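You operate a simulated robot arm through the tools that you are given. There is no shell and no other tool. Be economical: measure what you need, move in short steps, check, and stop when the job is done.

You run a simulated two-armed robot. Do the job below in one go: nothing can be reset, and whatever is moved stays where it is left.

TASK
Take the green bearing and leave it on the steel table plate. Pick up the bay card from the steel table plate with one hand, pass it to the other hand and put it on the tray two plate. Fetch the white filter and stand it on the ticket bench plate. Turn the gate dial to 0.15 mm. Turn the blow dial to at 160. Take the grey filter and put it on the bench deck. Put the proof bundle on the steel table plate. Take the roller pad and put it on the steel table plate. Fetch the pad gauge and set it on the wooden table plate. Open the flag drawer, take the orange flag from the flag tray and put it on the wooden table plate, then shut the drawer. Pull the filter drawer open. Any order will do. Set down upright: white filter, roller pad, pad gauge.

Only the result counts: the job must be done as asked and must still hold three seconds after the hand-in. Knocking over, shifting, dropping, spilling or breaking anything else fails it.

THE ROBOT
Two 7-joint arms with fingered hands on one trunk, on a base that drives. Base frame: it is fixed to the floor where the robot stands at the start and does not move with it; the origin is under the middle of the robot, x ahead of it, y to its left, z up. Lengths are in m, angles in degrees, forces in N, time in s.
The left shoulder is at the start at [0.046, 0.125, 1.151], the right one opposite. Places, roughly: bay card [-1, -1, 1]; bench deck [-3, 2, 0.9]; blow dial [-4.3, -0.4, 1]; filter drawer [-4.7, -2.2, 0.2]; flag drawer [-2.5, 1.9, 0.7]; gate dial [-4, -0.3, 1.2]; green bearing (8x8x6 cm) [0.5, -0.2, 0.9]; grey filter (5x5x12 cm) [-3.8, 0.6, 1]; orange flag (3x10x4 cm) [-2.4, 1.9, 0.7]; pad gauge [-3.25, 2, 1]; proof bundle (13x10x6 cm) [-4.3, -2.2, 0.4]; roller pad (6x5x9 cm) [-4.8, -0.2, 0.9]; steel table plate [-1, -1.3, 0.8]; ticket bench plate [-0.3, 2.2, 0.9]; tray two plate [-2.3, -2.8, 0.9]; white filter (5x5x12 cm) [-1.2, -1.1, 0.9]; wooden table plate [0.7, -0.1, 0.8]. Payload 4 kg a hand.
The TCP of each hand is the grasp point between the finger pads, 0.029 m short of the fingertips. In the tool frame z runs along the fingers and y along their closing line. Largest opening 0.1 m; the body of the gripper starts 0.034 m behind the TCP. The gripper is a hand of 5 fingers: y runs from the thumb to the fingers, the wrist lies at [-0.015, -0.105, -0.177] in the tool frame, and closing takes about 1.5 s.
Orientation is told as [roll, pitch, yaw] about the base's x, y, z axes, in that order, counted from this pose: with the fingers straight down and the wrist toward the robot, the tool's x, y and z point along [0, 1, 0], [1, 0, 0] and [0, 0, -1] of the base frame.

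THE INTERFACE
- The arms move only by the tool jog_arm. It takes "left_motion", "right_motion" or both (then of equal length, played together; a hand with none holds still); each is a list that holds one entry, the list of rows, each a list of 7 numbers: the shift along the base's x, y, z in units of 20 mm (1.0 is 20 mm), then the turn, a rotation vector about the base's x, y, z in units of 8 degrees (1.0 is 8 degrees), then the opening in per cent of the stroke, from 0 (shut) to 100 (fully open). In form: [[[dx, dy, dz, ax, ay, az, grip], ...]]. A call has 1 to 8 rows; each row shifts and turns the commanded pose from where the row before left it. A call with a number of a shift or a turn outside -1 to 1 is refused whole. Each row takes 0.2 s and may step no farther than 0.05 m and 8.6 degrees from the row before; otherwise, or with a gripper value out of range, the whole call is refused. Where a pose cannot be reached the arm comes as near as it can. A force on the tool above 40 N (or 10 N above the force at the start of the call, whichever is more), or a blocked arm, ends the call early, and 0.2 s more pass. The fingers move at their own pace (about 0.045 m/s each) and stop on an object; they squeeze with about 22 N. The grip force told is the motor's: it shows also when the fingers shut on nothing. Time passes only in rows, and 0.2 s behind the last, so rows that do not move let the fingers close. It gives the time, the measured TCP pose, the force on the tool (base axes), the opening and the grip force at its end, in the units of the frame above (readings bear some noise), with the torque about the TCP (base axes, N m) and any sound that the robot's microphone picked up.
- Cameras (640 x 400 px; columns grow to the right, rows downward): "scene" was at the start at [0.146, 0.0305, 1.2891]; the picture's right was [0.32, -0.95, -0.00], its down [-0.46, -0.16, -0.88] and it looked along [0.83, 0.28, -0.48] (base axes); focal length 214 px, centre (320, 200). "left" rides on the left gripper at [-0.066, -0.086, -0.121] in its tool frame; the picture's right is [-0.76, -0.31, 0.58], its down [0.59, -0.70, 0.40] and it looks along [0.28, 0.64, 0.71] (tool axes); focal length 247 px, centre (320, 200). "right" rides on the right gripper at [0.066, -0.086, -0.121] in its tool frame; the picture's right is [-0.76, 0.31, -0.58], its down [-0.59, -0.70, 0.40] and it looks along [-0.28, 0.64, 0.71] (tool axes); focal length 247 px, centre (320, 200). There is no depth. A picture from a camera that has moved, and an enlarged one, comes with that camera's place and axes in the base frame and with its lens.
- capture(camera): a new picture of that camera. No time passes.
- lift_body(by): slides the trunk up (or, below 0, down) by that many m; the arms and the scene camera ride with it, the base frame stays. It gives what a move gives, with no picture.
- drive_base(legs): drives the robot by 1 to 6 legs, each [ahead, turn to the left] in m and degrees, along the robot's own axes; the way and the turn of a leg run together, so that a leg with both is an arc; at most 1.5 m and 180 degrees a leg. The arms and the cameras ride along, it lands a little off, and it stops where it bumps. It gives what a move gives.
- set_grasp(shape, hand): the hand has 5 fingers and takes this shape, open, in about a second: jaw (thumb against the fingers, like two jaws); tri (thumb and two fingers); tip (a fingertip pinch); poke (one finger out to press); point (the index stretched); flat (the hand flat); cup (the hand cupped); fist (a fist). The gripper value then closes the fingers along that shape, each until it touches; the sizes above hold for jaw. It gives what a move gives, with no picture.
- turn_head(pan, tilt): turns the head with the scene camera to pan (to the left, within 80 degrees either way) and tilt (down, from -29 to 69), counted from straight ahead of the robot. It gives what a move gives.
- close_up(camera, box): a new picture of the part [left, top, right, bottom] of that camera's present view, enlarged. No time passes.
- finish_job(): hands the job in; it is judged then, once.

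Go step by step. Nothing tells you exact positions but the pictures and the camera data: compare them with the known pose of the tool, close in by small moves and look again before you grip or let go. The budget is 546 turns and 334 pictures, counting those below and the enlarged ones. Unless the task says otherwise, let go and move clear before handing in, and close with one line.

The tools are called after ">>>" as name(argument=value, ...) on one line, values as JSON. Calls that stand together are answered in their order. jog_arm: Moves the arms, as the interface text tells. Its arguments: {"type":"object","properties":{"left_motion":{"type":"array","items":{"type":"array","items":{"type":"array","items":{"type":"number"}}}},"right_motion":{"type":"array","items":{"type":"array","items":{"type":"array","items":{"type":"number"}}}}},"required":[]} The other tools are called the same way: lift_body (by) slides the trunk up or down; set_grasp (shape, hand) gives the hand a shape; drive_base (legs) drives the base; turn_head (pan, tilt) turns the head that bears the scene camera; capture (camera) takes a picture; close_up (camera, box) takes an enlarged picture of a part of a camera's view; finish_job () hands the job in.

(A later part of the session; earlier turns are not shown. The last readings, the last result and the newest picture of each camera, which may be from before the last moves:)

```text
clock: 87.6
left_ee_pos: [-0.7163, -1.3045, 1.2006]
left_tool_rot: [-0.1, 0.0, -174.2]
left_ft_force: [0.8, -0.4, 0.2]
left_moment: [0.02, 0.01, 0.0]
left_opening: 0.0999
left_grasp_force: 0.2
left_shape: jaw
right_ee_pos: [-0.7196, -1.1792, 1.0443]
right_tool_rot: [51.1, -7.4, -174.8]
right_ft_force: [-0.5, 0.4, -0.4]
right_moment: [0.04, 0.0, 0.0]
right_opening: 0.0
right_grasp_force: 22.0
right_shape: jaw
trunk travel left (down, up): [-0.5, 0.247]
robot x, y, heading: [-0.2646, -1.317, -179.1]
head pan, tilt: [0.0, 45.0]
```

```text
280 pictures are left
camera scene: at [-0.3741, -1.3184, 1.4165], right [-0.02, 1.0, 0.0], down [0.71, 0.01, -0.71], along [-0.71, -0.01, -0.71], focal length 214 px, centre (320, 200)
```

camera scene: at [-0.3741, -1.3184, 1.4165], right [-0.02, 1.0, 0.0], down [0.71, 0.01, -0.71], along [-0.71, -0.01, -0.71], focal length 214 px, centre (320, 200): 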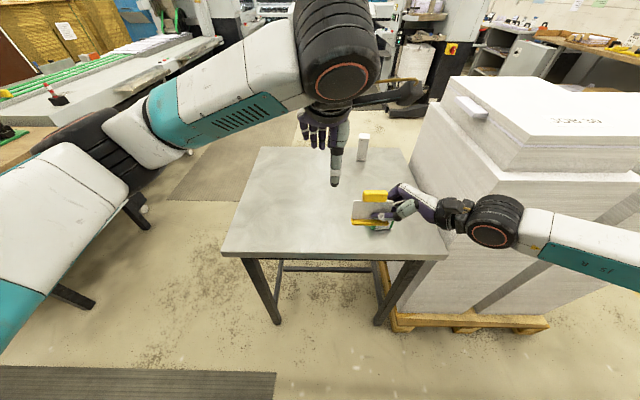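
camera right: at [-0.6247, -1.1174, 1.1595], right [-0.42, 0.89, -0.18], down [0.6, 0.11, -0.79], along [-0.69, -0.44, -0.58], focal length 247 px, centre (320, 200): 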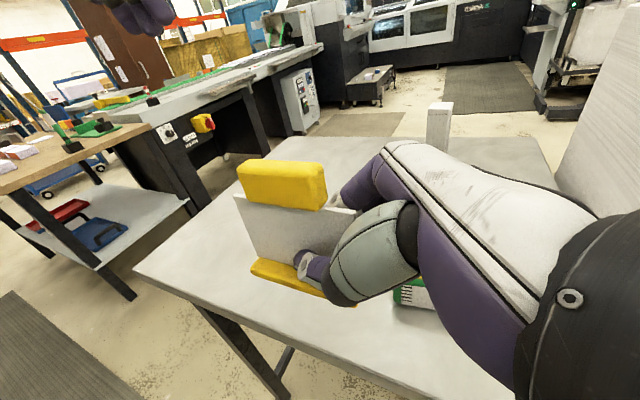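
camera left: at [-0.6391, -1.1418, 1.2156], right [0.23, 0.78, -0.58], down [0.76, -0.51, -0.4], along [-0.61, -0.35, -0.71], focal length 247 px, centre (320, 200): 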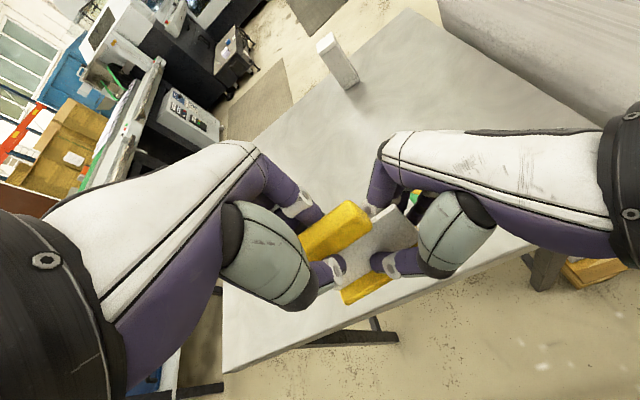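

The card is in the right hand. Next: raise the right hand high out of the way, then drive in so the left can take the white filter at (-1.209,-1.144).

>>> jog_arm(right_motion=[[[0.5, 0.5, 1, 0, 0, 0, 0], [0.5, 0.5, 1, 0, 0, 0, 0], [0.5, 0.5, 1, 0, 0, 0, 0], [0.5, 0.5, 1, 0, 0, 0, 0], [0.5, 0.5, 1, 0, 0, 0, 0], [0.5, 0.5, 1, 0, 0, 0, 0], [0.5, 0.5, 1, 0, 0, 0, 0], [0.5, 0.5, 1, 0, 0, 0, 0]]])

>>> jog_arm(right_motion=[[[0, 0.5, 1, 0, 0, 0, 0], [0, 0.5, 1, 0, 0, 0, 0], [0, 0.5, 1, 0, 0, 0, 0], [0, 0.5, 1, 0, 0, 0, 0], [0, 0.5, 1, 0, 0, 0, 0], [0, 0.5, 1, 0, 0, 0, 0], [0, 0, 0.5, 0, 0, 0, 0]]])

>>> capture(camera="right")

>>> capture(camera="scene")

```text
clock: 89.4
left_ee_pos: [-0.7158, -1.3045, 1.2023]
left_tool_rot: [0.0, 0.0, -174.1]
left_ft_force: [0.3, -0.7, 0.1]
left_moment: [0.0, -0.02, -0.01]
left_opening: 0.0997
left_grasp_force: 0.1
left_shape: jaw
right_ee_pos: [-0.6398, -1.1009, 1.2053]
right_tool_rot: [51.0, -7.5, -174.8]
right_ft_force: [0.9, 0.4, -0.8]
right_moment: [0.03, 0.01, -0.01]
right_opening: 0.0
right_grasp_force: 21.4
right_shape: jaw
trunk travel left (down, up): [-0.5, 0.247]
robot x, y, heading: [-0.2602, -1.3166, -178.9]
head pan, tilt: [0.0, 45.0]
```

```text
clock: 91.0
left_ee_pos: [-0.7163, -1.3051, 1.1999]
left_tool_rot: [-0.1, 0.0, -174.1]
left_ft_force: [0.0, -0.4, 0.0]
left_moment: [0.02, 0.01, -0.02]
left_opening: 0.0998
left_grasp_force: 0.0
left_shape: jaw
right_ee_pos: [-0.6409, -1.04, 1.3352]
right_tool_rot: [51.1, -7.4, -174.8]
right_ft_force: [0.7, 0.4, -1.0]
right_moment: [0.03, -0.02, 0.01]
right_opening: 0.0002
right_grasp_force: 22.2
right_shape: jaw
trunk travel left (down, up): [-0.5, 0.247]
robot x, y, heading: [-0.2609, -1.3174, -179.2]
head pan, tilt: [0.0, 45.0]
```

```text
279 pictures are left
camera right: at [-0.5452, -0.977, 1.4502], right [-0.42, 0.89, -0.19], down [0.6, 0.11, -0.79], along [-0.69, -0.44, -0.58], focal length 247 px, centre (320, 200)
```

right: 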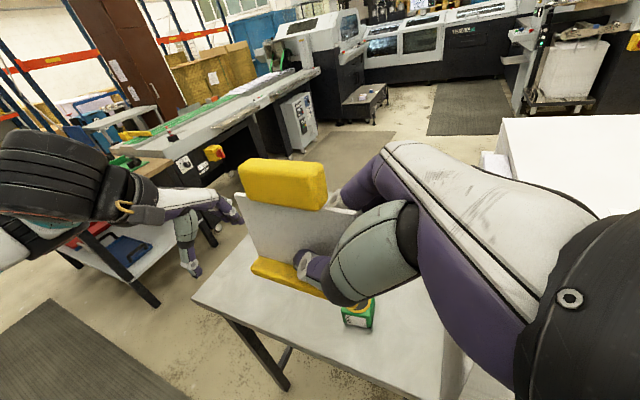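

```text
278 pictures are left
camera scene: at [-0.3741, -1.3177, 1.4165], right [-0.02, 1.0, 0.0], down [0.71, 0.01, -0.71], along [-0.71, -0.01, -0.71], focal length 214 px, centre (320, 200)
```

scene: 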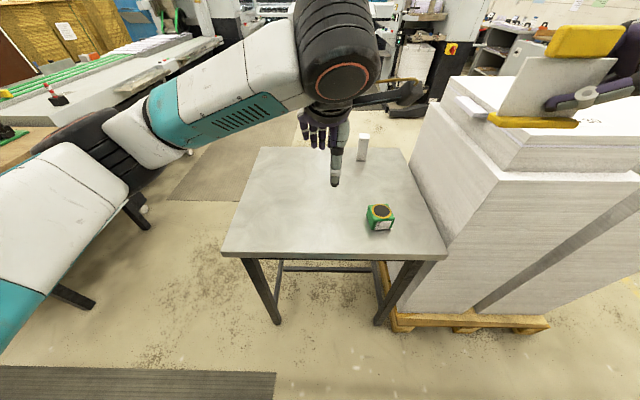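

I'll check where my right elbow is before driving in.

>>> turn_head(pan=-60, tilt=35)

>>> capture(camera="scene")

```text
clock: 92.3
left_ee_pos: [-0.7174, -1.3043, 1.2016]
left_tool_rot: [0.0, 0.1, -174.1]
left_ft_force: [0.5, 0.0, 0.1]
left_moment: [0.01, 0.03, -0.03]
left_opening: 0.1
left_grasp_force: 0.0
left_shape: jaw
right_ee_pos: [-0.6399, -1.0386, 1.3347]
right_tool_rot: [51.0, -7.5, -174.7]
right_ft_force: [0.0, -0.2, -0.7]
right_moment: [0.02, 0.01, -0.02]
right_opening: 0.0
right_grasp_force: 22.2
right_shape: jaw
trunk travel left (down, up): [-0.5, 0.247]
robot x, y, heading: [-0.2632, -1.3168, -178.9]
head pan, tilt: [-60.0, 35.0]
```

```text
277 pictures are left
camera scene: at [-0.3381, -1.2407, 1.4314], right [0.86, 0.52, 0.0], down [0.3, -0.49, -0.82], along [-0.42, 0.7, -0.57], focal length 214 px, centre (320, 200)
```

scene: 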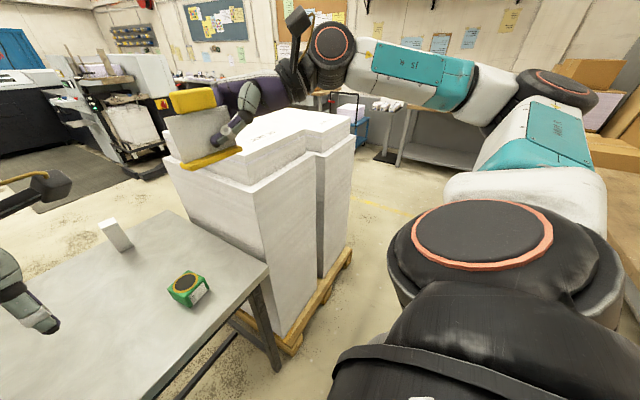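

The right elbow is above stack height, so driving in is safe. I'll go 0.40 m ahead.

>>> drive_base(legs=[[0.4, 0]])

>>> turn_head(pan=0, tilt=45)

>>> capture(camera="scene")

>>> capture(camera="left")

```text
clock: 94.8
left_ee_pos: [-1.1116, -1.3095, 1.2001]
left_tool_rot: [-0.1, 0.0, -174.4]
left_ft_force: [0.0, -0.2, -0.1]
left_moment: [-0.01, -0.03, -0.02]
left_opening: 0.1
left_grasp_force: 0.0
left_shape: jaw
right_ee_pos: [-1.035, -1.0448, 1.3352]
right_tool_rot: [51.1, -7.4, -175.0]
right_ft_force: [0.0, 0.8, -0.6]
right_moment: [-0.01, 0.01, 0.04]
right_opening: 0.0
right_grasp_force: 22.0
right_shape: jaw
trunk travel left (down, up): [-0.5, 0.247]
robot x, y, heading: [-0.6554, -1.3252, -179.3]
head pan, tilt: [-60.0, 35.0]
```

```text
clock: 96.0
left_ee_pos: [-1.1105, -1.3088, 1.2011]
left_tool_rot: [0.0, -0.1, -174.5]
left_ft_force: [0.5, 0.1, 0.5]
left_moment: [-0.01, 0.06, -0.01]
left_opening: 0.0997
left_grasp_force: 0.0
left_shape: jaw
right_ee_pos: [-1.0333, -1.0437, 1.3344]
right_tool_rot: [51.1, -7.4, -175.1]
right_ft_force: [0.8, 0.4, -0.5]
right_moment: [0.03, -0.01, -0.01]
right_opening: 0.0
right_grasp_force: 22.2
right_shape: jaw
trunk travel left (down, up): [-0.5, 0.247]
robot x, y, heading: [-0.6564, -1.3229, -179.3]
head pan, tilt: [0.0, 45.0]
```

```text
276 pictures are left
camera scene: at [-0.7682, -1.3231, 1.4166], right [-0.01, 1.0, 0.0], down [0.71, 0.01, -0.71], along [-0.71, -0.01, -0.71], focal length 214 px, centre (320, 200)
```

scene: 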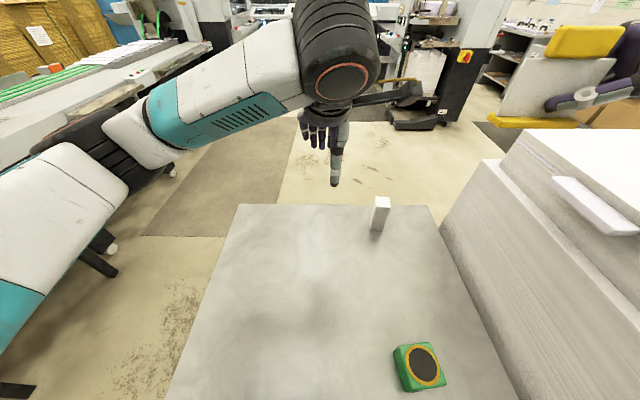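

```text
275 pictures are left
camera left: at [-1.0316, -1.2354, 1.324], right [0.23, 0.78, -0.58], down [0.76, -0.52, -0.4], along [-0.61, -0.34, -0.71], focal length 247 px, centre (320, 200)
```

left: 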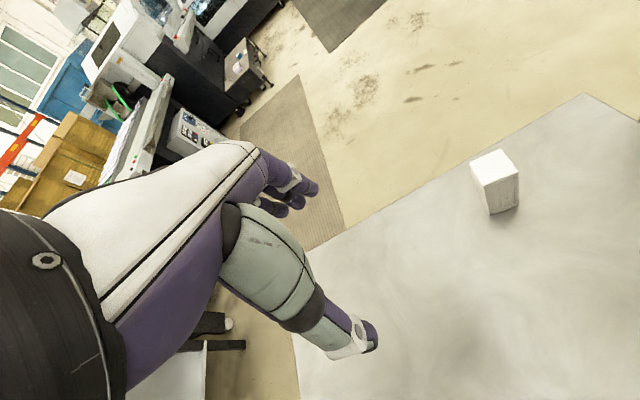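

White filter top centre is at about (-1.215,-1.144), yaw roughly -3°. Moving the left hand above it.

>>> jog_arm(left_motion=[[[-0.65, 1, -1, 0, 0, -0.5, 100], [-0.65, 1, -1, 0, 0, -0.5, 100], [-0.65, 1, -1, 0, 0, 0, 100], [-0.65, 1, -1, 0, 0, 0, 100], [-0.65, 1, -1, 0, 0, 0, 100], [-0.65, 1, -1, 0, 0, 0, 100], [-0.65, 1, -1, 0, 0, 0, 100], [-0.65, 1, -1, 0, 0, 0, 100]]])

>>> capture(camera="left")

>>> capture(camera="scene")

```text
clock: 97.8
left_ee_pos: [-1.214, -1.147, 1.0389]
left_tool_rot: [0.1, 0.0, 177.7]
left_ft_force: [0.6, -0.6, -0.1]
left_moment: [0.01, -0.05, -0.02]
left_opening: 0.0998
left_grasp_force: 0.1
left_shape: jaw
right_ee_pos: [-1.0346, -1.0429, 1.3364]
right_tool_rot: [51.2, -7.3, -175.1]
right_ft_force: [0.3, -0.6, -0.3]
right_moment: [0.02, 0.01, -0.02]
right_opening: 0.0002
right_grasp_force: 22.0
right_shape: jaw
trunk travel left (down, up): [-0.5, 0.247]
robot x, y, heading: [-0.6582, -1.3192, -179.1]
head pan, tilt: [0.0, 45.0]
```

```text
274 pictures are left
camera left: at [-1.1258, -1.0857, 1.1629], right [0.34, 0.74, -0.58], down [0.68, -0.62, -0.4], along [-0.65, -0.26, -0.71], focal length 247 px, centre (320, 200)
```

left: 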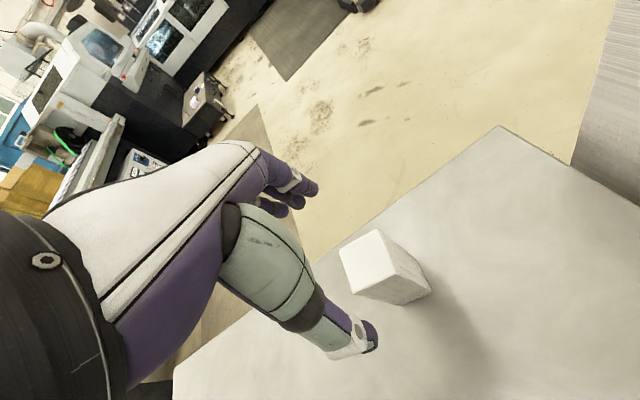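

```text
273 pictures are left
camera scene: at [-0.7682, -1.3221, 1.4165], right [-0.01, 1.0, 0.0], down [0.71, 0.01, -0.71], along [-0.71, -0.01, -0.71], focal length 214 px, centre (320, 200)
```

scene: 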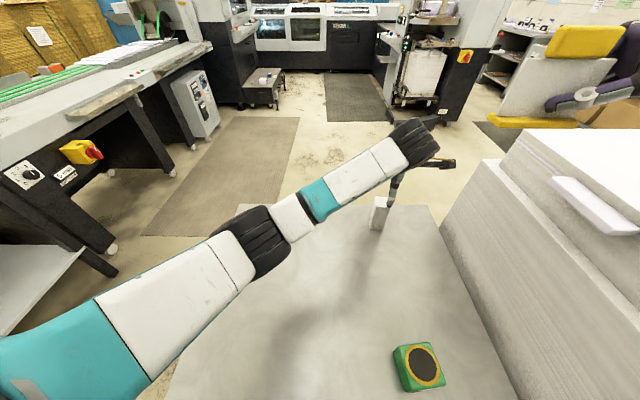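

Aligned within millimetres; small yaw fix, then down to z≈0.945 and close.

>>> jog_arm(left_motion=[[[0.1, 0.25, -0.8, 0, 0, -0.6, 100], [0, 0, -0.8, 0, 0, 0, 100], [0, 0, -0.8, 0, 0, 0, 100], [0, 0, -0.8, 0, 0, 0, 100], [0, 0, -0.8, 0, 0, 0, 100], [0, 0, -0.7, 0, 0, 0, 100], [0, 0, 0, 0, 0, 0, 100]]])

>>> capture(camera="left")

>>> jog_arm(left_motion=[[[0, 0, 0, 0, 0, 0, 0], [0, 0, 0, 0, 0, 0, 0], [0, 0, 0, 0, 0, 0, 0], [0, 0, 0, 0, 0, 0, 0], [0, 0, 0, 0, 0, 0, 0], [0, 0, 0, 0, 0, 0, 0], [0, 0, 0, 0, 0, 0, 0]]])

>>> capture(camera="left")

```text
clock: 99.5
left_ee_pos: [-1.2122, -1.1447, 0.9465]
left_tool_rot: [-0.1, 0.1, 172.9]
left_ft_force: [0.3, -0.1, 0.6]
left_moment: [0.0, -0.02, -0.02]
left_opening: 0.0998
left_grasp_force: 0.1
left_shape: jaw
right_ee_pos: [-1.0334, -1.0441, 1.3343]
right_tool_rot: [51.1, -7.4, -175.0]
right_ft_force: [-0.6, -0.4, -1.1]
right_moment: [0.02, 0.03, -0.01]
right_opening: 0.0
right_grasp_force: 22.1
right_shape: jaw
trunk travel left (down, up): [-0.5, 0.247]
robot x, y, heading: [-0.6541, -1.3226, -179.3]
head pan, tilt: [0.0, 45.0]
```

```text
272 pictures are left
camera left: at [-1.118, -1.0905, 1.0704], right [0.4, 0.71, -0.58], down [0.62, -0.67, -0.4], along [-0.67, -0.2, -0.71], focal length 247 px, centre (320, 200)
```

left: 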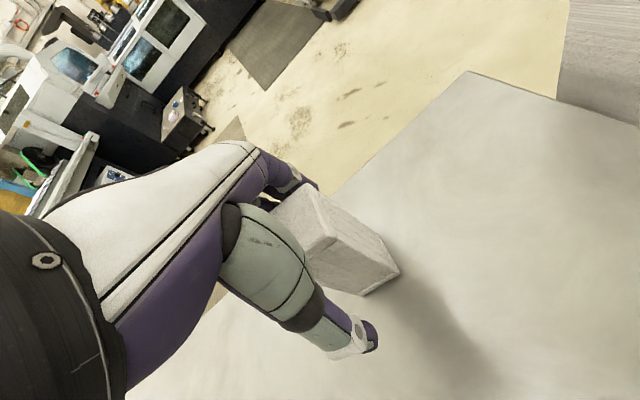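

```text
clock: 101.0
left_ee_pos: [-1.2131, -1.1445, 0.9469]
left_tool_rot: [0.0, 0.0, 172.9]
left_ft_force: [0.7, 0.8, 0.4]
left_moment: [0.01, -0.01, 0.0]
left_opening: 0.0395
left_grasp_force: 22.0
left_shape: jaw
right_ee_pos: [-1.034, -1.044, 1.334]
right_tool_rot: [51.0, -7.4, -174.9]
right_ft_force: [1.3, -0.7, -0.9]
right_moment: [0.03, -0.02, 0.01]
right_opening: 0.0
right_grasp_force: 22.1
right_shape: jaw
trunk travel left (down, up): [-0.5, 0.247]
robot x, y, heading: [-0.6553, -1.3213, -179.1]
head pan, tilt: [0.0, 45.0]
```

```text
271 pictures are left
camera left: at [-1.1181, -1.0904, 1.0704], right [0.4, 0.71, -0.58], down [0.62, -0.67, -0.4], along [-0.67, -0.2, -0.71], focal length 247 px, centre (320, 200)
```

left: 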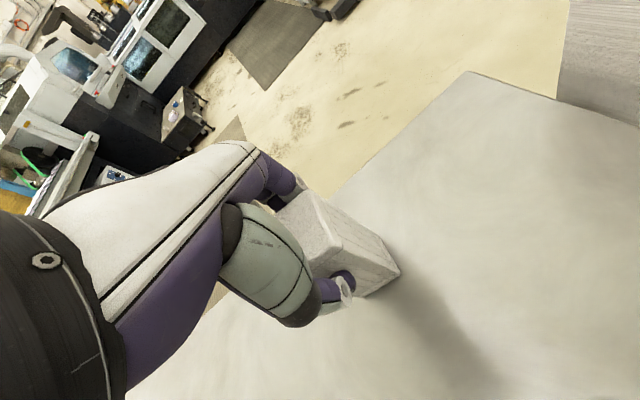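

Filter gripped. Lifting it straight up, then drawing back.

>>> jog_arm(left_motion=[[[0, 0, 0.5, 0, 0, 0, 0], [0, 0, 1, 0, 0, 0, 0], [0, 0, 1, 0, 0, 0, 0], [0, 0, 1, 0, 0, 0, 0], [0, 0, 1, 0, 0, 0, 0], [0, 0, 1, 0, 0, 0, 0], [0, 0, 1, 0, 0, 0, 0], [0, 0, 1, 0, 0, 0, 0]]])

>>> jog_arm(left_motion=[[[0.5, -1, 0.5, 0, 0, 0, 0], [0.5, -1, 0.5, 0, 0, 0, 0], [0.5, -1, 0.5, 0, 0, 0, 0], [0.5, -1, 0.5, 0, 0, 0, 0], [0.5, -1, 0.5, 0, 0, 0, 0], [0.5, -1, 0.5, 0, 0, 0, 0], [0.5, -1, 0.5, 0, 0, 0, 0], [0.5, -1, 0.5, 0, 0, 0, 0]]])

>>> drive_base(legs=[[-0.4, 0]])

>>> capture(camera="left")

>>> turn_head(pan=60, tilt=30)

>>> capture(camera="scene")

```text
clock: 102.8
left_ee_pos: [-1.2125, -1.1434, 1.0985]
left_tool_rot: [0.0, 0.0, 172.9]
left_ft_force: [0.0, -0.5, -0.1]
left_moment: [0.02, -0.02, 0.0]
left_opening: 0.0392
left_grasp_force: 22.3
left_shape: jaw
right_ee_pos: [-1.0347, -1.0437, 1.3339]
right_tool_rot: [51.1, -7.5, -175.0]
right_ft_force: [0.2, 0.8, -0.5]
right_moment: [0.0, -0.02, -0.01]
right_opening: 0.0002
right_grasp_force: 22.3
right_shape: jaw
trunk travel left (down, up): [-0.5, 0.247]
robot x, y, heading: [-0.6552, -1.322, -179.1]
head pan, tilt: [0.0, 45.0]
```

```text
clock: 104.7
left_ee_pos: [-1.1525, -1.3058, 1.1527]
left_tool_rot: [0.5, -0.2, 173.2]
left_ft_force: [-0.6, -0.2, -0.5]
left_moment: [-0.02, -0.03, 0.0]
left_opening: 0.0391
left_grasp_force: 21.7
left_shape: jaw
left hand out of reach, approached as far as the arm can: row 7, 8
right_ee_pos: [-1.0324, -1.0437, 1.3348]
right_tool_rot: [51.1, -7.5, -174.9]
right_ft_force: [0.3, -0.3, -0.5]
right_moment: [0.01, 0.03, -0.01]
right_opening: 0.0
right_grasp_force: 22.2
right_shape: jaw
trunk travel left (down, up): [-0.5, 0.247]
robot x, y, heading: [-0.6559, -1.3192, -179.4]
head pan, tilt: [0.0, 45.0]
```

```text
clock: 107.1
left_ee_pos: [-0.7611, -1.2998, 1.1531]
left_tool_rot: [0.5, -0.2, 173.1]
left_ft_force: [0.2, -0.3, -1.3]
left_moment: [-0.01, 0.04, -0.02]
left_opening: 0.0391
left_grasp_force: 22.0
left_shape: jaw
right_ee_pos: [-0.6421, -1.0393, 1.3355]
right_tool_rot: [51.1, -7.5, -175.2]
right_ft_force: [0.1, 0.5, -0.9]
right_moment: [0.06, 0.0, 0.0]
right_opening: 0.0
right_grasp_force: 21.6
right_shape: jaw
trunk travel left (down, up): [-0.5, 0.247]
robot x, y, heading: [-0.2658, -1.314, -179.1]
head pan, tilt: [0.0, 45.0]
```

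```text
270 pictures are left
camera left: at [-0.6683, -1.2445, 1.275], right [0.39, 0.71, -0.58], down [0.63, -0.67, -0.4], along [-0.67, -0.21, -0.71], focal length 247 px, centre (320, 200)
```

left: 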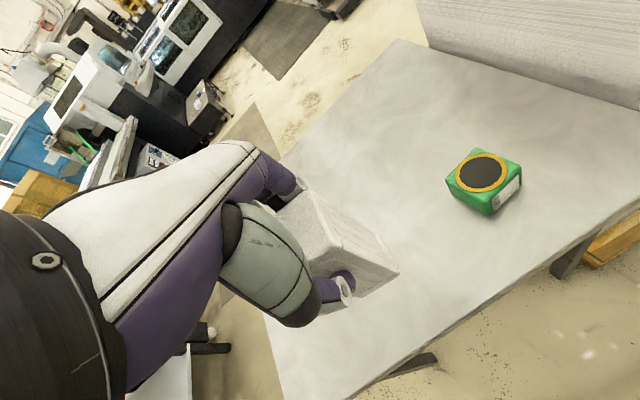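

```text
clock: 108.4
left_ee_pos: [-0.7629, -1.2998, 1.1522]
left_tool_rot: [0.5, -0.2, 173.2]
left_ft_force: [0.7, -0.5, -0.8]
left_moment: [-0.03, -0.01, -0.01]
left_opening: 0.0394
left_grasp_force: 22.8
left_shape: jaw
right_ee_pos: [-0.6445, -1.0388, 1.3353]
right_tool_rot: [51.1, -7.4, -175.1]
right_ft_force: [0.5, 0.2, -0.8]
right_moment: [-0.01, -0.01, 0.0]
right_opening: 0.0
right_grasp_force: 22.3
right_shape: jaw
trunk travel left (down, up): [-0.5, 0.247]
robot x, y, heading: [-0.2688, -1.3169, -179.4]
head pan, tilt: [60.0, 30.0]
```

```text
269 pictures are left
camera scene: at [-0.341, -1.3957, 1.4392], right [-0.87, 0.49, 0.0], down [0.25, 0.44, -0.87], along [-0.42, -0.76, -0.5], focal length 214 px, centre (320, 200)
```

scene: 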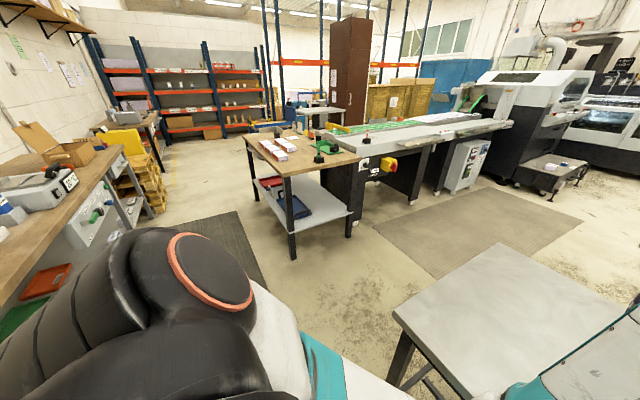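

I see the long conveyor table where tray two should be (~pixel 420,135). Let me zoom.

>>> close_up(camera="scene", box=[300, 80, 540, 220])

```text
2.67 times, centred on (420, 150) of scene
camera zoom: at [-0.341, -1.3957, 1.4392], right [-0.87, 0.49, 0.0], down [0.25, 0.44, -0.87], along [-0.42, -0.76, -0.5], focal length 572 px, centre (53, 333)
```

zoom: 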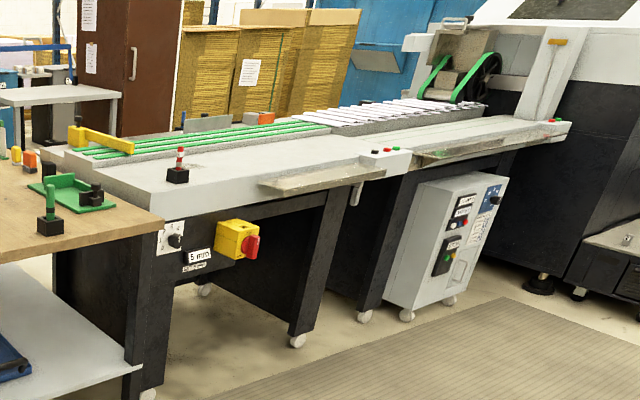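

Two hinged grey trays hang on the conveyor's front; the nearer at about (-2.2,-2.7) fits tray two. I'll drive through the corridor at y≈-2.15 toward it.

>>> drive_base(legs=[[0, 90], [0.83, 0], [0, -90], [0.9, 0]])

>>> turn_head(pan=45, tilt=30)

>>> capture(camera="scene")

```text
clock: 124.8
left_ee_pos: [-1.6358, -2.1423, 1.1503]
left_tool_rot: [0.4, -0.1, 173.1]
left_ft_force: [-0.3, 0.2, -0.7]
left_moment: [0.0, -0.01, 0.0]
left_opening: 0.0389
left_grasp_force: 21.2
left_shape: jaw
right_ee_pos: [-1.5162, -1.8791, 1.3336]
right_tool_rot: [51.0, -7.4, -175.0]
right_ft_force: [0.7, -0.1, -1.4]
right_moment: [0.02, 0.02, 0.02]
right_opening: 0.0002
right_grasp_force: 21.4
right_shape: jaw
trunk travel left (down, up): [-0.5, 0.247]
robot x, y, heading: [-1.1372, -2.1542, -179.4]
head pan, tilt: [60.0, 30.0]
```

```text
clock: 125.5
left_ee_pos: [-1.6353, -2.1429, 1.1518]
left_tool_rot: [0.5, -0.3, 173.2]
left_ft_force: [1.0, -0.7, -0.2]
left_moment: [-0.02, -0.01, 0.0]
left_opening: 0.0388
left_grasp_force: 22.0
left_shape: jaw
right_ee_pos: [-1.5178, -1.8796, 1.3343]
right_tool_rot: [51.1, -7.4, -175.1]
right_ft_force: [0.6, -0.1, 0.3]
right_moment: [0.01, 0.04, -0.02]
right_opening: 0.0001
right_grasp_force: 22.1
right_shape: jaw
trunk travel left (down, up): [-0.5, 0.247]
robot x, y, heading: [-1.1357, -2.1606, -179.3]
head pan, tilt: [45.0, 30.0]
```

```text
267 pictures are left
camera scene: at [-1.2325, -2.2224, 1.4392], right [-0.72, 0.7, 0.0], down [0.35, 0.36, -0.87], along [-0.6, -0.62, -0.5], focal length 214 px, centre (320, 200)
```

scene: 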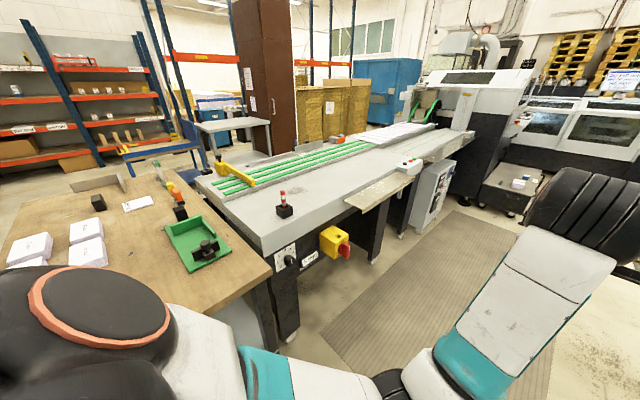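

The tray's plate is around (-2.19,-2.74). I'll go 0.83 m further and turn to face it.

>>> drive_base(legs=[[0.83, 0], [0, 89]])

>>> turn_head(pan=-20, tilt=45)

>>> capture(camera="scene")

>>> capture(camera="right")

```text
clock: 133.8
left_ee_pos: [-1.9837, -2.667, 1.1522]
left_tool_rot: [0.5, -0.1, -96.5]
left_ft_force: [-0.5, 0.4, -0.5]
left_moment: [-0.03, -0.01, -0.03]
left_opening: 0.0388
left_grasp_force: 22.1
left_shape: jaw
right_ee_pos: [-2.2466, -2.5495, 1.3346]
right_tool_rot: [51.1, -7.5, -84.6]
right_ft_force: [0.0, 0.2, 0.0]
right_moment: [-0.02, -0.02, 0.02]
right_opening: 0.0
right_grasp_force: 22.6
right_shape: jaw
trunk travel left (down, up): [-0.5, 0.247]
robot x, y, heading: [-1.9734, -2.1683, -88.9]
head pan, tilt: [45.0, 30.0]
```

```text
clock: 135.2
left_ee_pos: [-1.9844, -2.6671, 1.1511]
left_tool_rot: [0.6, -0.1, -96.4]
left_ft_force: [0.2, 0.1, -1.2]
left_moment: [0.04, -0.02, -0.02]
left_opening: 0.0387
left_grasp_force: 21.7
left_shape: jaw
right_ee_pos: [-2.2464, -2.5506, 1.335]
right_tool_rot: [51.2, -7.4, -84.6]
right_ft_force: [-0.3, -0.5, -0.4]
right_moment: [0.01, 0.0, -0.05]
right_opening: 0.0
right_grasp_force: 21.8
right_shape: jaw
trunk travel left (down, up): [-0.5, 0.247]
robot x, y, heading: [-1.9679, -2.1678, -89.0]
head pan, tilt: [-20.0, 45.0]
```

```text
266 pictures are left
camera scene: at [-1.9944, -2.2794, 1.4166], right [-0.95, 0.32, 0.0], down [0.23, 0.67, -0.71], along [-0.23, -0.67, -0.71], focal length 214 px, centre (320, 200)
```

scene: 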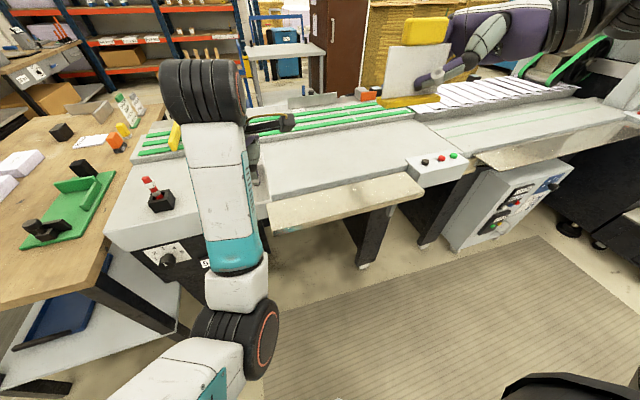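

```text
265 pictures are left
camera right: at [-2.3097, -2.4536, 1.4499], right [-0.89, -0.42, -0.19], down [-0.12, 0.6, -0.79], along [0.44, -0.68, -0.58], focal length 247 px, centre (320, 200)
```

right: 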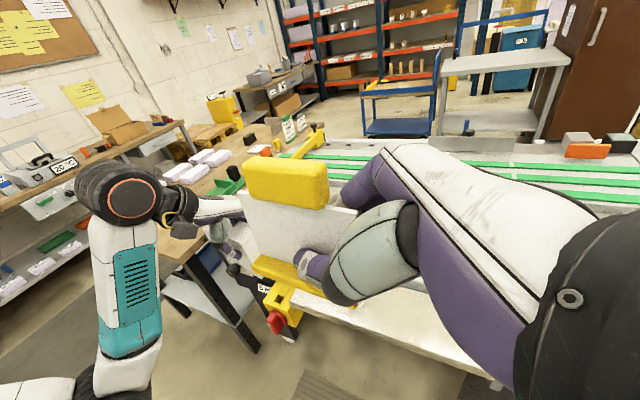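

The tray in front is centred near (-2.26,-2.77), matching tray two. Checking for labels.

>>> close_up(camera="scene", box=[250, 130, 470, 260])

```text
2.91 times, centred on (360, 195) of scene
camera zoom: at [-1.9944, -2.2794, 1.4166], right [-0.95, 0.32, 0.0], down [0.23, 0.67, -0.71], along [-0.23, -0.67, -0.71], focal length 624 px, centre (204, 214)
```

zoom: 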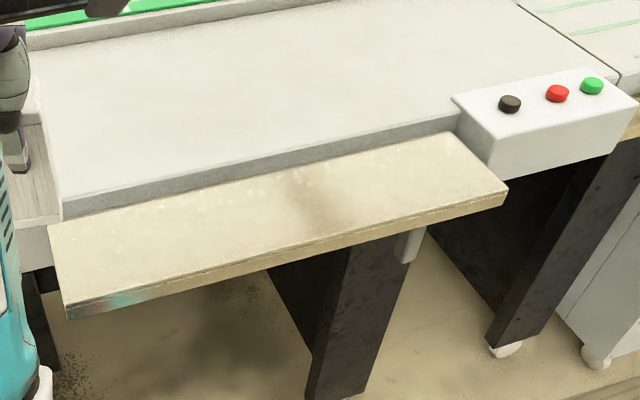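

I'll place the card on the tray's middle. First raise/withdraw the left hand with the filter, lower the trunk, and edge 8 cm closer.

>>> jog_arm(left_motion=[[[0.3, 0.8, 1, 0, 0, 0, 0], [0.3, 0.8, 1, 0, 0, 0, 0], [0.3, 0.8, 1, 0, 0, 0, 0], [0.3, 0.8, 1, 0, 0, 0, 0], [0.3, 0.8, 1, 0, 0, 0, 0], [0.3, 0.8, 1, 0, 0, 0, 0], [0.3, 0.8, 1, 0, 0, 0, 0], [0, 0, 1, 0, 0, 0, 0]]])

>>> drive_base(legs=[[0.08, 0]])

>>> lift_body(by=-0.12)

>>> jog_arm(right_motion=[[[0, -1, 0, 0, 0, 0, 0], [0, -1, 0, 0, 0, 0, 0], [-0.5, -1, -0.5, 0, 0, 0, 0], [-0.5, -1, -0.5, 0, 0, 0, 0], [-0.5, -1, -1, 0, 0, 0, 0], [-0.5, -1, -1, 0, 0, 0, 0], [0, -0.7, -1, 0, 0, 0, 0], [0, 0, -1, 0, 0, 0, 0]]])

>>> capture(camera="scene")

>>> capture(camera="right")

```text
clock: 137.0
left_ee_pos: [-1.9767, -2.673, 1.1584]
left_tool_rot: [0.5, 0.0, -96.4]
left_ft_force: [-0.3, -0.3, -1.0]
left_moment: [0.03, -0.03, -0.01]
left_opening: 0.0387
left_grasp_force: 21.9
left_shape: jaw
left hand out of reach, approached as far as the arm can: row 1, 2, 3, 4, 5, 6, 7, 8
right_ee_pos: [-2.2479, -2.5503, 1.3353]
right_tool_rot: [51.1, -7.5, -84.6]
right_ft_force: [0.1, 0.8, -1.3]
right_moment: [-0.03, -0.02, -0.02]
right_opening: 0.0
right_grasp_force: 22.5
right_shape: jaw
trunk travel left (down, up): [-0.5, 0.247]
robot x, y, heading: [-1.9732, -2.1719, -88.7]
head pan, tilt: [-20.0, 45.0]
```

```text
clock: 138.1
left_ee_pos: [-1.9749, -2.7516, 1.1592]
left_tool_rot: [0.5, -0.3, -96.4]
left_ft_force: [0.8, -0.1, -1.1]
left_moment: [-0.01, 0.0, -0.01]
left_opening: 0.0389
left_grasp_force: 21.8
left_shape: jaw
right_ee_pos: [-2.2459, -2.6267, 1.3348]
right_tool_rot: [51.1, -7.5, -84.7]
right_ft_force: [0.7, 0.4, -0.7]
right_moment: [-0.01, 0.03, -0.01]
right_opening: 0.0001
right_grasp_force: 22.0
right_shape: jaw
trunk travel left (down, up): [-0.5, 0.247]
robot x, y, heading: [-1.9684, -2.2495, -88.6]
head pan, tilt: [-20.0, 45.0]
```

```text
clock: 139.6
left_ee_pos: [-1.9756, -2.758, 1.0208]
left_tool_rot: [0.2, 1.4, -96.4]
left_ft_force: [-0.7, 0.7, -1.2]
left_moment: [0.03, -0.02, -0.01]
left_opening: 0.0385
left_grasp_force: 21.6
left_shape: jaw
right_ee_pos: [-2.245, -2.6271, 1.2146]
right_tool_rot: [51.2, -7.4, -84.6]
right_ft_force: [-0.1, 0.4, 0.2]
right_moment: [-0.03, 0.02, -0.01]
right_opening: 0.0
right_grasp_force: 21.9
right_shape: jaw
trunk travel left (down, up): [-0.38, 0.367]
robot x, y, heading: [-1.9709, -2.2471, -88.8]
head pan, tilt: [-20.0, 45.0]
```

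```text
clock: 141.3
left_ee_pos: [-1.9745, -2.7573, 1.0212]
left_tool_rot: [0.3, 1.5, -96.5]
left_ft_force: [0.2, 0.2, -1.0]
left_moment: [0.0, 0.03, 0.04]
left_opening: 0.0387
left_grasp_force: 21.8
left_shape: jaw
right_ee_pos: [-2.2857, -2.7631, 1.1133]
right_tool_rot: [51.1, -7.5, -84.6]
right_ft_force: [-0.1, 0.0, 0.5]
right_moment: [0.02, 0.05, 0.02]
right_opening: 0.0
right_grasp_force: 21.8
right_shape: jaw
trunk travel left (down, up): [-0.38, 0.367]
robot x, y, heading: [-1.9647, -2.2469, -88.7]
head pan, tilt: [-20.0, 45.0]
```

```text
263 pictures are left
camera scene: at [-1.9926, -2.3738, 1.2951], right [-0.95, 0.32, 0.0], down [0.23, 0.67, -0.71], along [-0.23, -0.67, -0.71], focal length 214 px, centre (320, 200)
```

scene: 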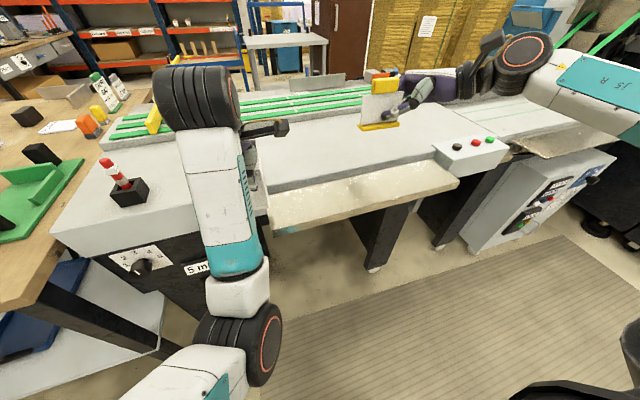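

```text
262 pictures are left
camera right: at [-2.3477, -2.6655, 1.2291], right [-0.89, -0.42, -0.18], down [-0.12, 0.6, -0.79], along [0.44, -0.68, -0.58], focal length 247 px, centre (320, 200)
```

right: 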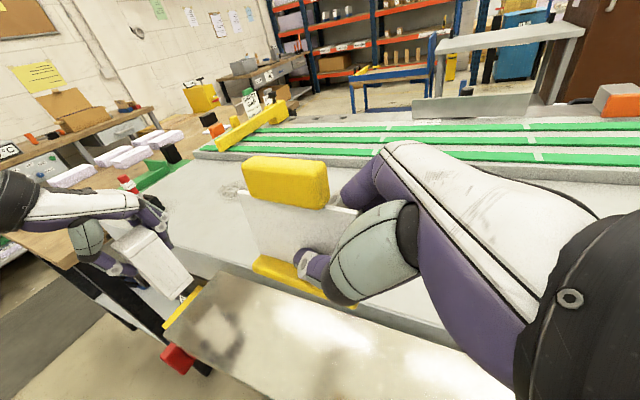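

The left hand is lower than I want (filter bottom ≈0.92). I'll raise it straight up first.

>>> jog_arm(left_motion=[[[0, 0, 1, 0, 0, 0, 0], [0, 0, 1, 0, 0, 0, 0], [0, 0, 1, 0, 0, 0, 0], [0, 0, 1, 0, 0, 0, 0], [0, 0, 1, 0, 0, 0, 0], [0, 0, 0, 0, 0, 0, 0]]])

```text
clock: 142.8
left_ee_pos: [-1.982, -2.8067, 1.0706]
left_tool_rot: [0.0, 1.3, -96.3]
left_ft_force: [0.1, 0.1, -1.7]
left_moment: [0.03, 0.03, -0.03]
left_opening: 0.0388
left_grasp_force: 22.3
left_shape: jaw
left hand out of reach, approached as far as the arm can: row 1, 2, 3, 4, 5
right_ee_pos: [-2.2855, -2.7621, 1.1152]
right_tool_rot: [51.1, -7.5, -84.6]
right_ft_force: [-0.8, 0.1, 0.2]
right_moment: [0.05, 0.06, 0.01]
right_opening: 0.0001
right_grasp_force: 22.1
right_shape: jaw
trunk travel left (down, up): [-0.38, 0.367]
robot x, y, heading: [-1.9711, -2.243, -89.1]
head pan, tilt: [-20.0, 45.0]
```

Tray top triangulates to z≈0.883. Lowering the card in stages.

>>> jog_arm(right_motion=[[[0, 0.2, -1, 0, 0, 0, 0], [0, 0, -1, 0, 0, 0, 0], [0, 0, -1, 0, 0, 0, 0], [0, 0, -1, 0, 0, 0, 0], [0, 0, -1, 0, 0, 0, 0], [0, 0, -1, 0, 0, 0, 0], [0, 0, -1, 0, 0, 0, 0], [0, 0, -0.5, 0, 0, 0, 0]]])

>>> capture(camera="right")

>>> close_up(camera="scene", box=[260, 80, 500, 240])

```text
clock: 144.6
left_ee_pos: [-1.9821, -2.8072, 1.0708]
left_tool_rot: [0.1, 1.3, -96.5]
left_ft_force: [0.8, -0.2, -0.9]
left_moment: [0.04, -0.03, 0.01]
left_opening: 0.0388
left_grasp_force: 22.3
left_shape: jaw
right_ee_pos: [-2.2861, -2.7573, 0.965]
right_tool_rot: [50.8, -7.3, -84.7]
right_ft_force: [0.8, 0.5, -0.5]
right_moment: [0.02, 0.01, 0.01]
right_opening: 0.0001
right_grasp_force: 22.2
right_shape: jaw
trunk travel left (down, up): [-0.38, 0.367]
robot x, y, heading: [-1.9677, -2.2445, -88.7]
head pan, tilt: [-20.0, 45.0]
```

```text
261 pictures are left
camera right: at [-2.3484, -2.6602, 1.08], right [-0.89, -0.42, -0.18], down [-0.12, 0.6, -0.79], along [0.44, -0.68, -0.58], focal length 247 px, centre (320, 200)
```

right: 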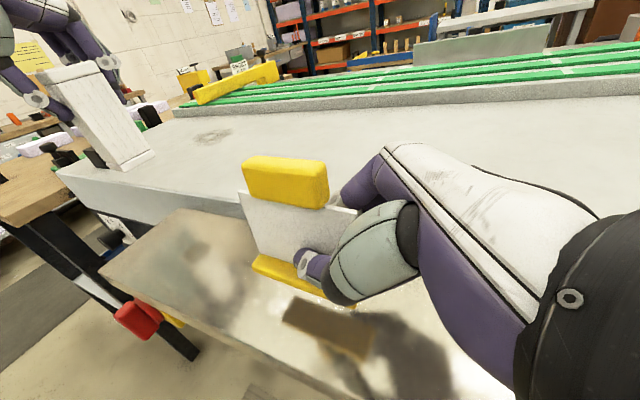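

```text
2.50 times, centred on (380, 160) of scene
camera zoom: at [-1.9923, -2.3741, 1.2951], right [-0.95, 0.32, 0.0], down [0.23, 0.67, -0.71], along [-0.23, -0.67, -0.71], focal length 536 px, centre (170, 300)
```

zoom: 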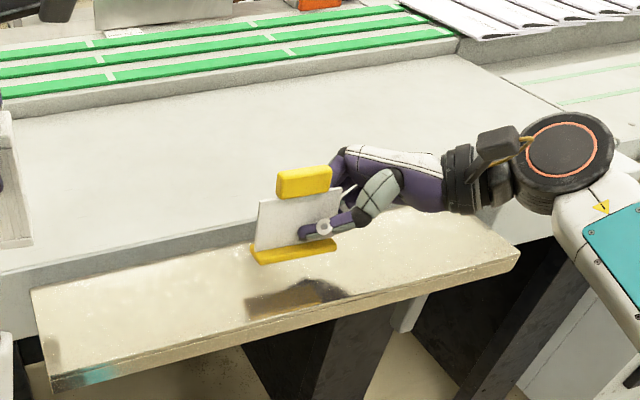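

About 3.5 cm remain per the reflection. Lowering gently.

>>> jog_arm(right_motion=[[[0, 0, -0.7, 0, 0, 0, 0], [0, 0, -0.5, 0, 0, 0, 0], [0, 0, 0, 0, 0, 0, 0]]])

>>> jog_arm(right_motion=[[[0, 0, -0.15, 0, 0, 0, 0], [0, 0, -0.15, 0, 0, 0, 0], [0, 0, -0.15, 0, 0, 0, 0], [0, 0, -0.15, 0, 0, 0, 0], [0, 0, -0.15, 0, 0, 0, 0], [0, 0, 0, 0, 0, 0, 0]]])

>>> capture(camera="right")

```text
clock: 145.3
left_ee_pos: [-1.9818, -2.806, 1.0693]
left_tool_rot: [0.3, 1.2, -96.4]
left_ft_force: [0.3, 0.0, -0.8]
left_moment: [0.0, 0.01, -0.01]
left_opening: 0.0385
left_grasp_force: 21.7
left_shape: jaw
right_ee_pos: [-2.2856, -2.7565, 0.9582]
right_tool_rot: [51.2, -7.0, -84.8]
right_ft_force: [0.9, 0.3, -1.4]
right_moment: [0.01, 0.01, 0.01]
right_opening: 0.0
right_grasp_force: 22.2
right_shape: jaw
right hand out of reach, approached as far as the arm can: row 1, 2
trunk travel left (down, up): [-0.38, 0.367]
robot x, y, heading: [-1.9678, -2.2461, -88.5]
head pan, tilt: [-20.0, 45.0]
```

```text
clock: 146.8
left_ee_pos: [-1.9821, -2.8064, 1.0714]
left_tool_rot: [0.1, 1.2, -96.5]
left_ft_force: [0.0, -0.3, -1.1]
left_moment: [-0.03, -0.01, 0.0]
left_opening: 0.0389
left_grasp_force: 22.3
left_shape: jaw
right_ee_pos: [-2.2856, -2.756, 0.9542]
right_tool_rot: [51.0, -7.2, -84.9]
right_ft_force: [-0.3, -0.1, -1.5]
right_moment: [0.01, 0.0, 0.03]
right_opening: 0.0001
right_grasp_force: 21.9
right_shape: jaw
right hand out of reach, approached as far as the arm can: row 2, 3, 5
trunk travel left (down, up): [-0.38, 0.367]
robot x, y, heading: [-1.9716, -2.25, -88.8]
head pan, tilt: [-20.0, 45.0]
```

```text
259 pictures are left
camera right: at [-2.3465, -2.6595, 1.0709], right [-0.89, -0.41, -0.19], down [-0.11, 0.6, -0.79], along [0.44, -0.68, -0.58], focal length 247 px, centre (320, 200)
```

right: 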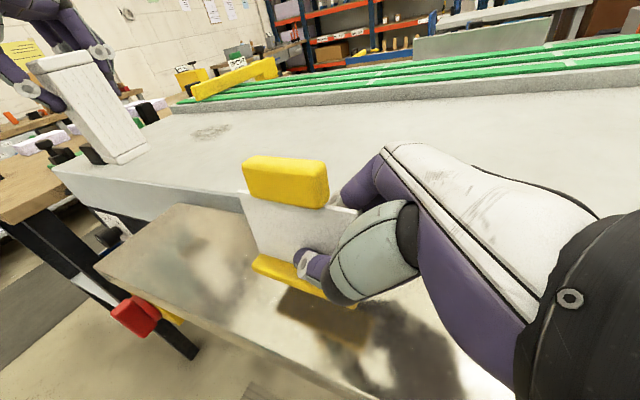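

The right arm hits a joint limit, so I'll finish lowering with the trunk—after getting the left hand higher.

>>> jog_arm(left_motion=[[[1, -0.5, 1, 0, 0, 0, 0], [1, -0.5, 1, 0, 0, 0, 0], [1, -0.5, 1, 0, 0, 0, 0], [1, 0, 1, 0, 0, 0, 0], [1, 0, 1, 0, 0, 0, 0], [0, 0, 0, 0, 0, 0, 0]]])

```text
clock: 148.2
left_ee_pos: [-1.8832, -2.8653, 1.1571]
left_tool_rot: [0.2, 1.4, -96.5]
left_ft_force: [1.2, 0.0, -1.3]
left_moment: [0.02, -0.02, -0.04]
left_opening: 0.0386
left_grasp_force: 21.9
left_shape: jaw
left hand out of reach, approached as far as the arm can: row 1, 2, 4, 5
right_ee_pos: [-2.2849, -2.756, 0.9548]
right_tool_rot: [51.1, -7.2, -84.8]
right_ft_force: [0.1, -0.2, -0.3]
right_moment: [-0.04, -0.02, 0.01]
right_opening: 0.0001
right_grasp_force: 22.5
right_shape: jaw
trunk travel left (down, up): [-0.38, 0.367]
robot x, y, heading: [-1.9704, -2.2465, -88.8]
head pan, tilt: [-20.0, 45.0]
```

Left is now at 1.157. Lowering the trunk in small steps until the card's foot touches.

>>> lift_body(by=-0.02)

>>> lift_body(by=-0.005)

>>> capture(camera="right")

```text
clock: 148.8
left_ee_pos: [-1.8842, -2.8674, 1.1318]
left_tool_rot: [0.1, 1.7, -96.5]
left_ft_force: [-0.2, 0.2, -0.6]
left_moment: [0.0, 0.0, -0.02]
left_opening: 0.0388
left_grasp_force: 22.2
left_shape: jaw
right_ee_pos: [-2.2836, -2.7558, 0.9356]
right_tool_rot: [51.2, -7.1, -84.8]
right_ft_force: [0.3, -0.5, 0.5]
right_moment: [0.02, 0.04, -0.02]
right_opening: 0.0001
right_grasp_force: 22.1
right_shape: jaw
trunk travel left (down, up): [-0.36, 0.387]
robot x, y, heading: [-1.9693, -2.2447, -89.0]
head pan, tilt: [-20.0, 45.0]
```

```text
clock: 149.4
left_ee_pos: [-1.8839, -2.8682, 1.1265]
left_tool_rot: [0.0, 1.8, -96.4]
left_ft_force: [0.1, 0.1, -1.3]
left_moment: [-0.02, 0.0, 0.0]
left_opening: 0.0387
left_grasp_force: 21.5
left_shape: jaw
right_ee_pos: [-2.2842, -2.7562, 0.9299]
right_tool_rot: [51.2, -7.1, -84.9]
right_ft_force: [-0.6, 0.3, 0.7]
right_moment: [-0.03, -0.01, 0.05]
right_opening: 0.0
right_grasp_force: 21.7
right_shape: jaw
trunk travel left (down, up): [-0.355, 0.392]
robot x, y, heading: [-1.9715, -2.2449, -89.0]
head pan, tilt: [-20.0, 45.0]
```

```text
258 pictures are left
camera right: at [-2.3462, -2.6593, 1.0451], right [-0.89, -0.42, -0.19], down [-0.11, 0.6, -0.79], along [0.44, -0.68, -0.58], focal length 247 px, centre (320, 200)
```

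right: 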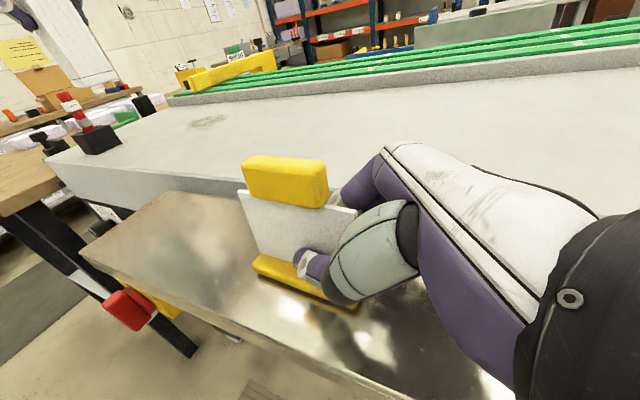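

>>> lift_body(by=-0.004)

>>> close_up(camera="right", box=[210, 140, 410, 340])

```text
clock: 149.9
left_ee_pos: [-1.8846, -2.8691, 1.1232]
left_tool_rot: [0.1, 1.6, -96.4]
left_ft_force: [-1.0, 1.0, -1.3]
left_moment: [-0.03, 0.01, 0.01]
left_opening: 0.0389
left_grasp_force: 22.4
left_shape: jaw
right_ee_pos: [-2.2834, -2.7561, 0.9266]
right_tool_rot: [51.2, -7.4, -85.0]
right_ft_force: [-1.2, 1.0, 13.4]
right_moment: [-0.12, -0.03, 0.04]
right_opening: 0.0
right_grasp_force: 22.1
right_shape: jaw
trunk travel left (down, up): [-0.351, 0.396]
robot x, y, heading: [-1.969, -2.2486, -89.0]
head pan, tilt: [-20.0, 45.0]
```

```text
2.00 times, centred on (310, 240) of right
camera zoom: at [-2.3461, -2.6585, 1.0427], right [-0.89, -0.41, -0.19], down [-0.11, 0.6, -0.79], along [0.44, -0.69, -0.58], focal length 494 px, centre (340, 120)
```

zoom: 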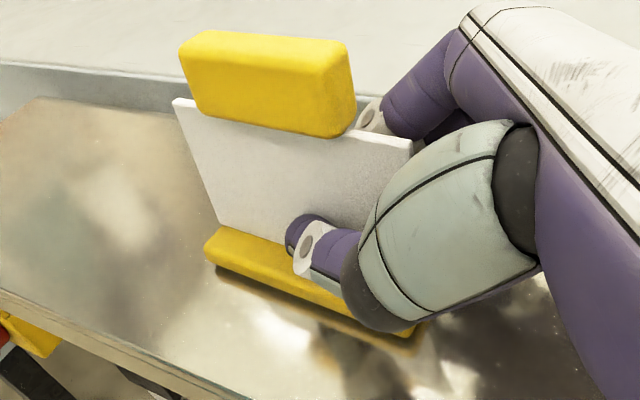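

Touched down with 13 N. I'll open and slide the hand off along its axis (−x, up).

>>> jog_arm(right_motion=[[[0, 0, 0, 0, 0, 0, 15], [0, 0, 0, 0, 0, 0, 30], [0, 0, 0, 0, 0, 0, 45], [0, 0, 0, 0, 0, 0, 55], [0, 0, 0, 0, 0, 0, 55], [0, 0, 0, 0, 0, 0, 55]]])

>>> capture(camera="right")

```text
clock: 151.3
left_ee_pos: [-1.884, -2.8688, 1.1206]
left_tool_rot: [0.1, 1.6, -96.4]
left_ft_force: [0.3, 0.3, -0.6]
left_moment: [-0.01, -0.02, 0.01]
left_opening: 0.0388
left_grasp_force: 21.7
left_shape: jaw
right_ee_pos: [-2.2831, -2.7548, 0.9242]
right_tool_rot: [51.2, -7.1, -84.8]
right_ft_force: [-0.8, 0.6, -0.2]
right_moment: [0.0, 0.01, 0.02]
right_opening: 0.0546
right_grasp_force: 0.0
right_shape: jaw
trunk travel left (down, up): [-0.351, 0.396]
robot x, y, heading: [-1.9707, -2.2447, -88.5]
head pan, tilt: [-20.0, 45.0]
```

```text
256 pictures are left
camera right: at [-2.3462, -2.6596, 1.0405], right [-0.89, -0.41, -0.19], down [-0.11, 0.6, -0.79], along [0.44, -0.68, -0.58], focal length 247 px, centre (320, 200)
```

right: 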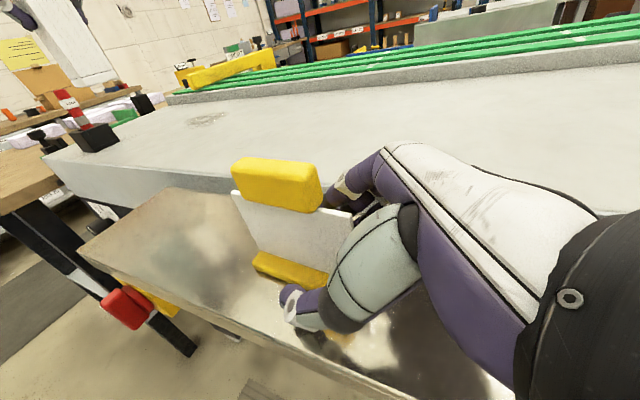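

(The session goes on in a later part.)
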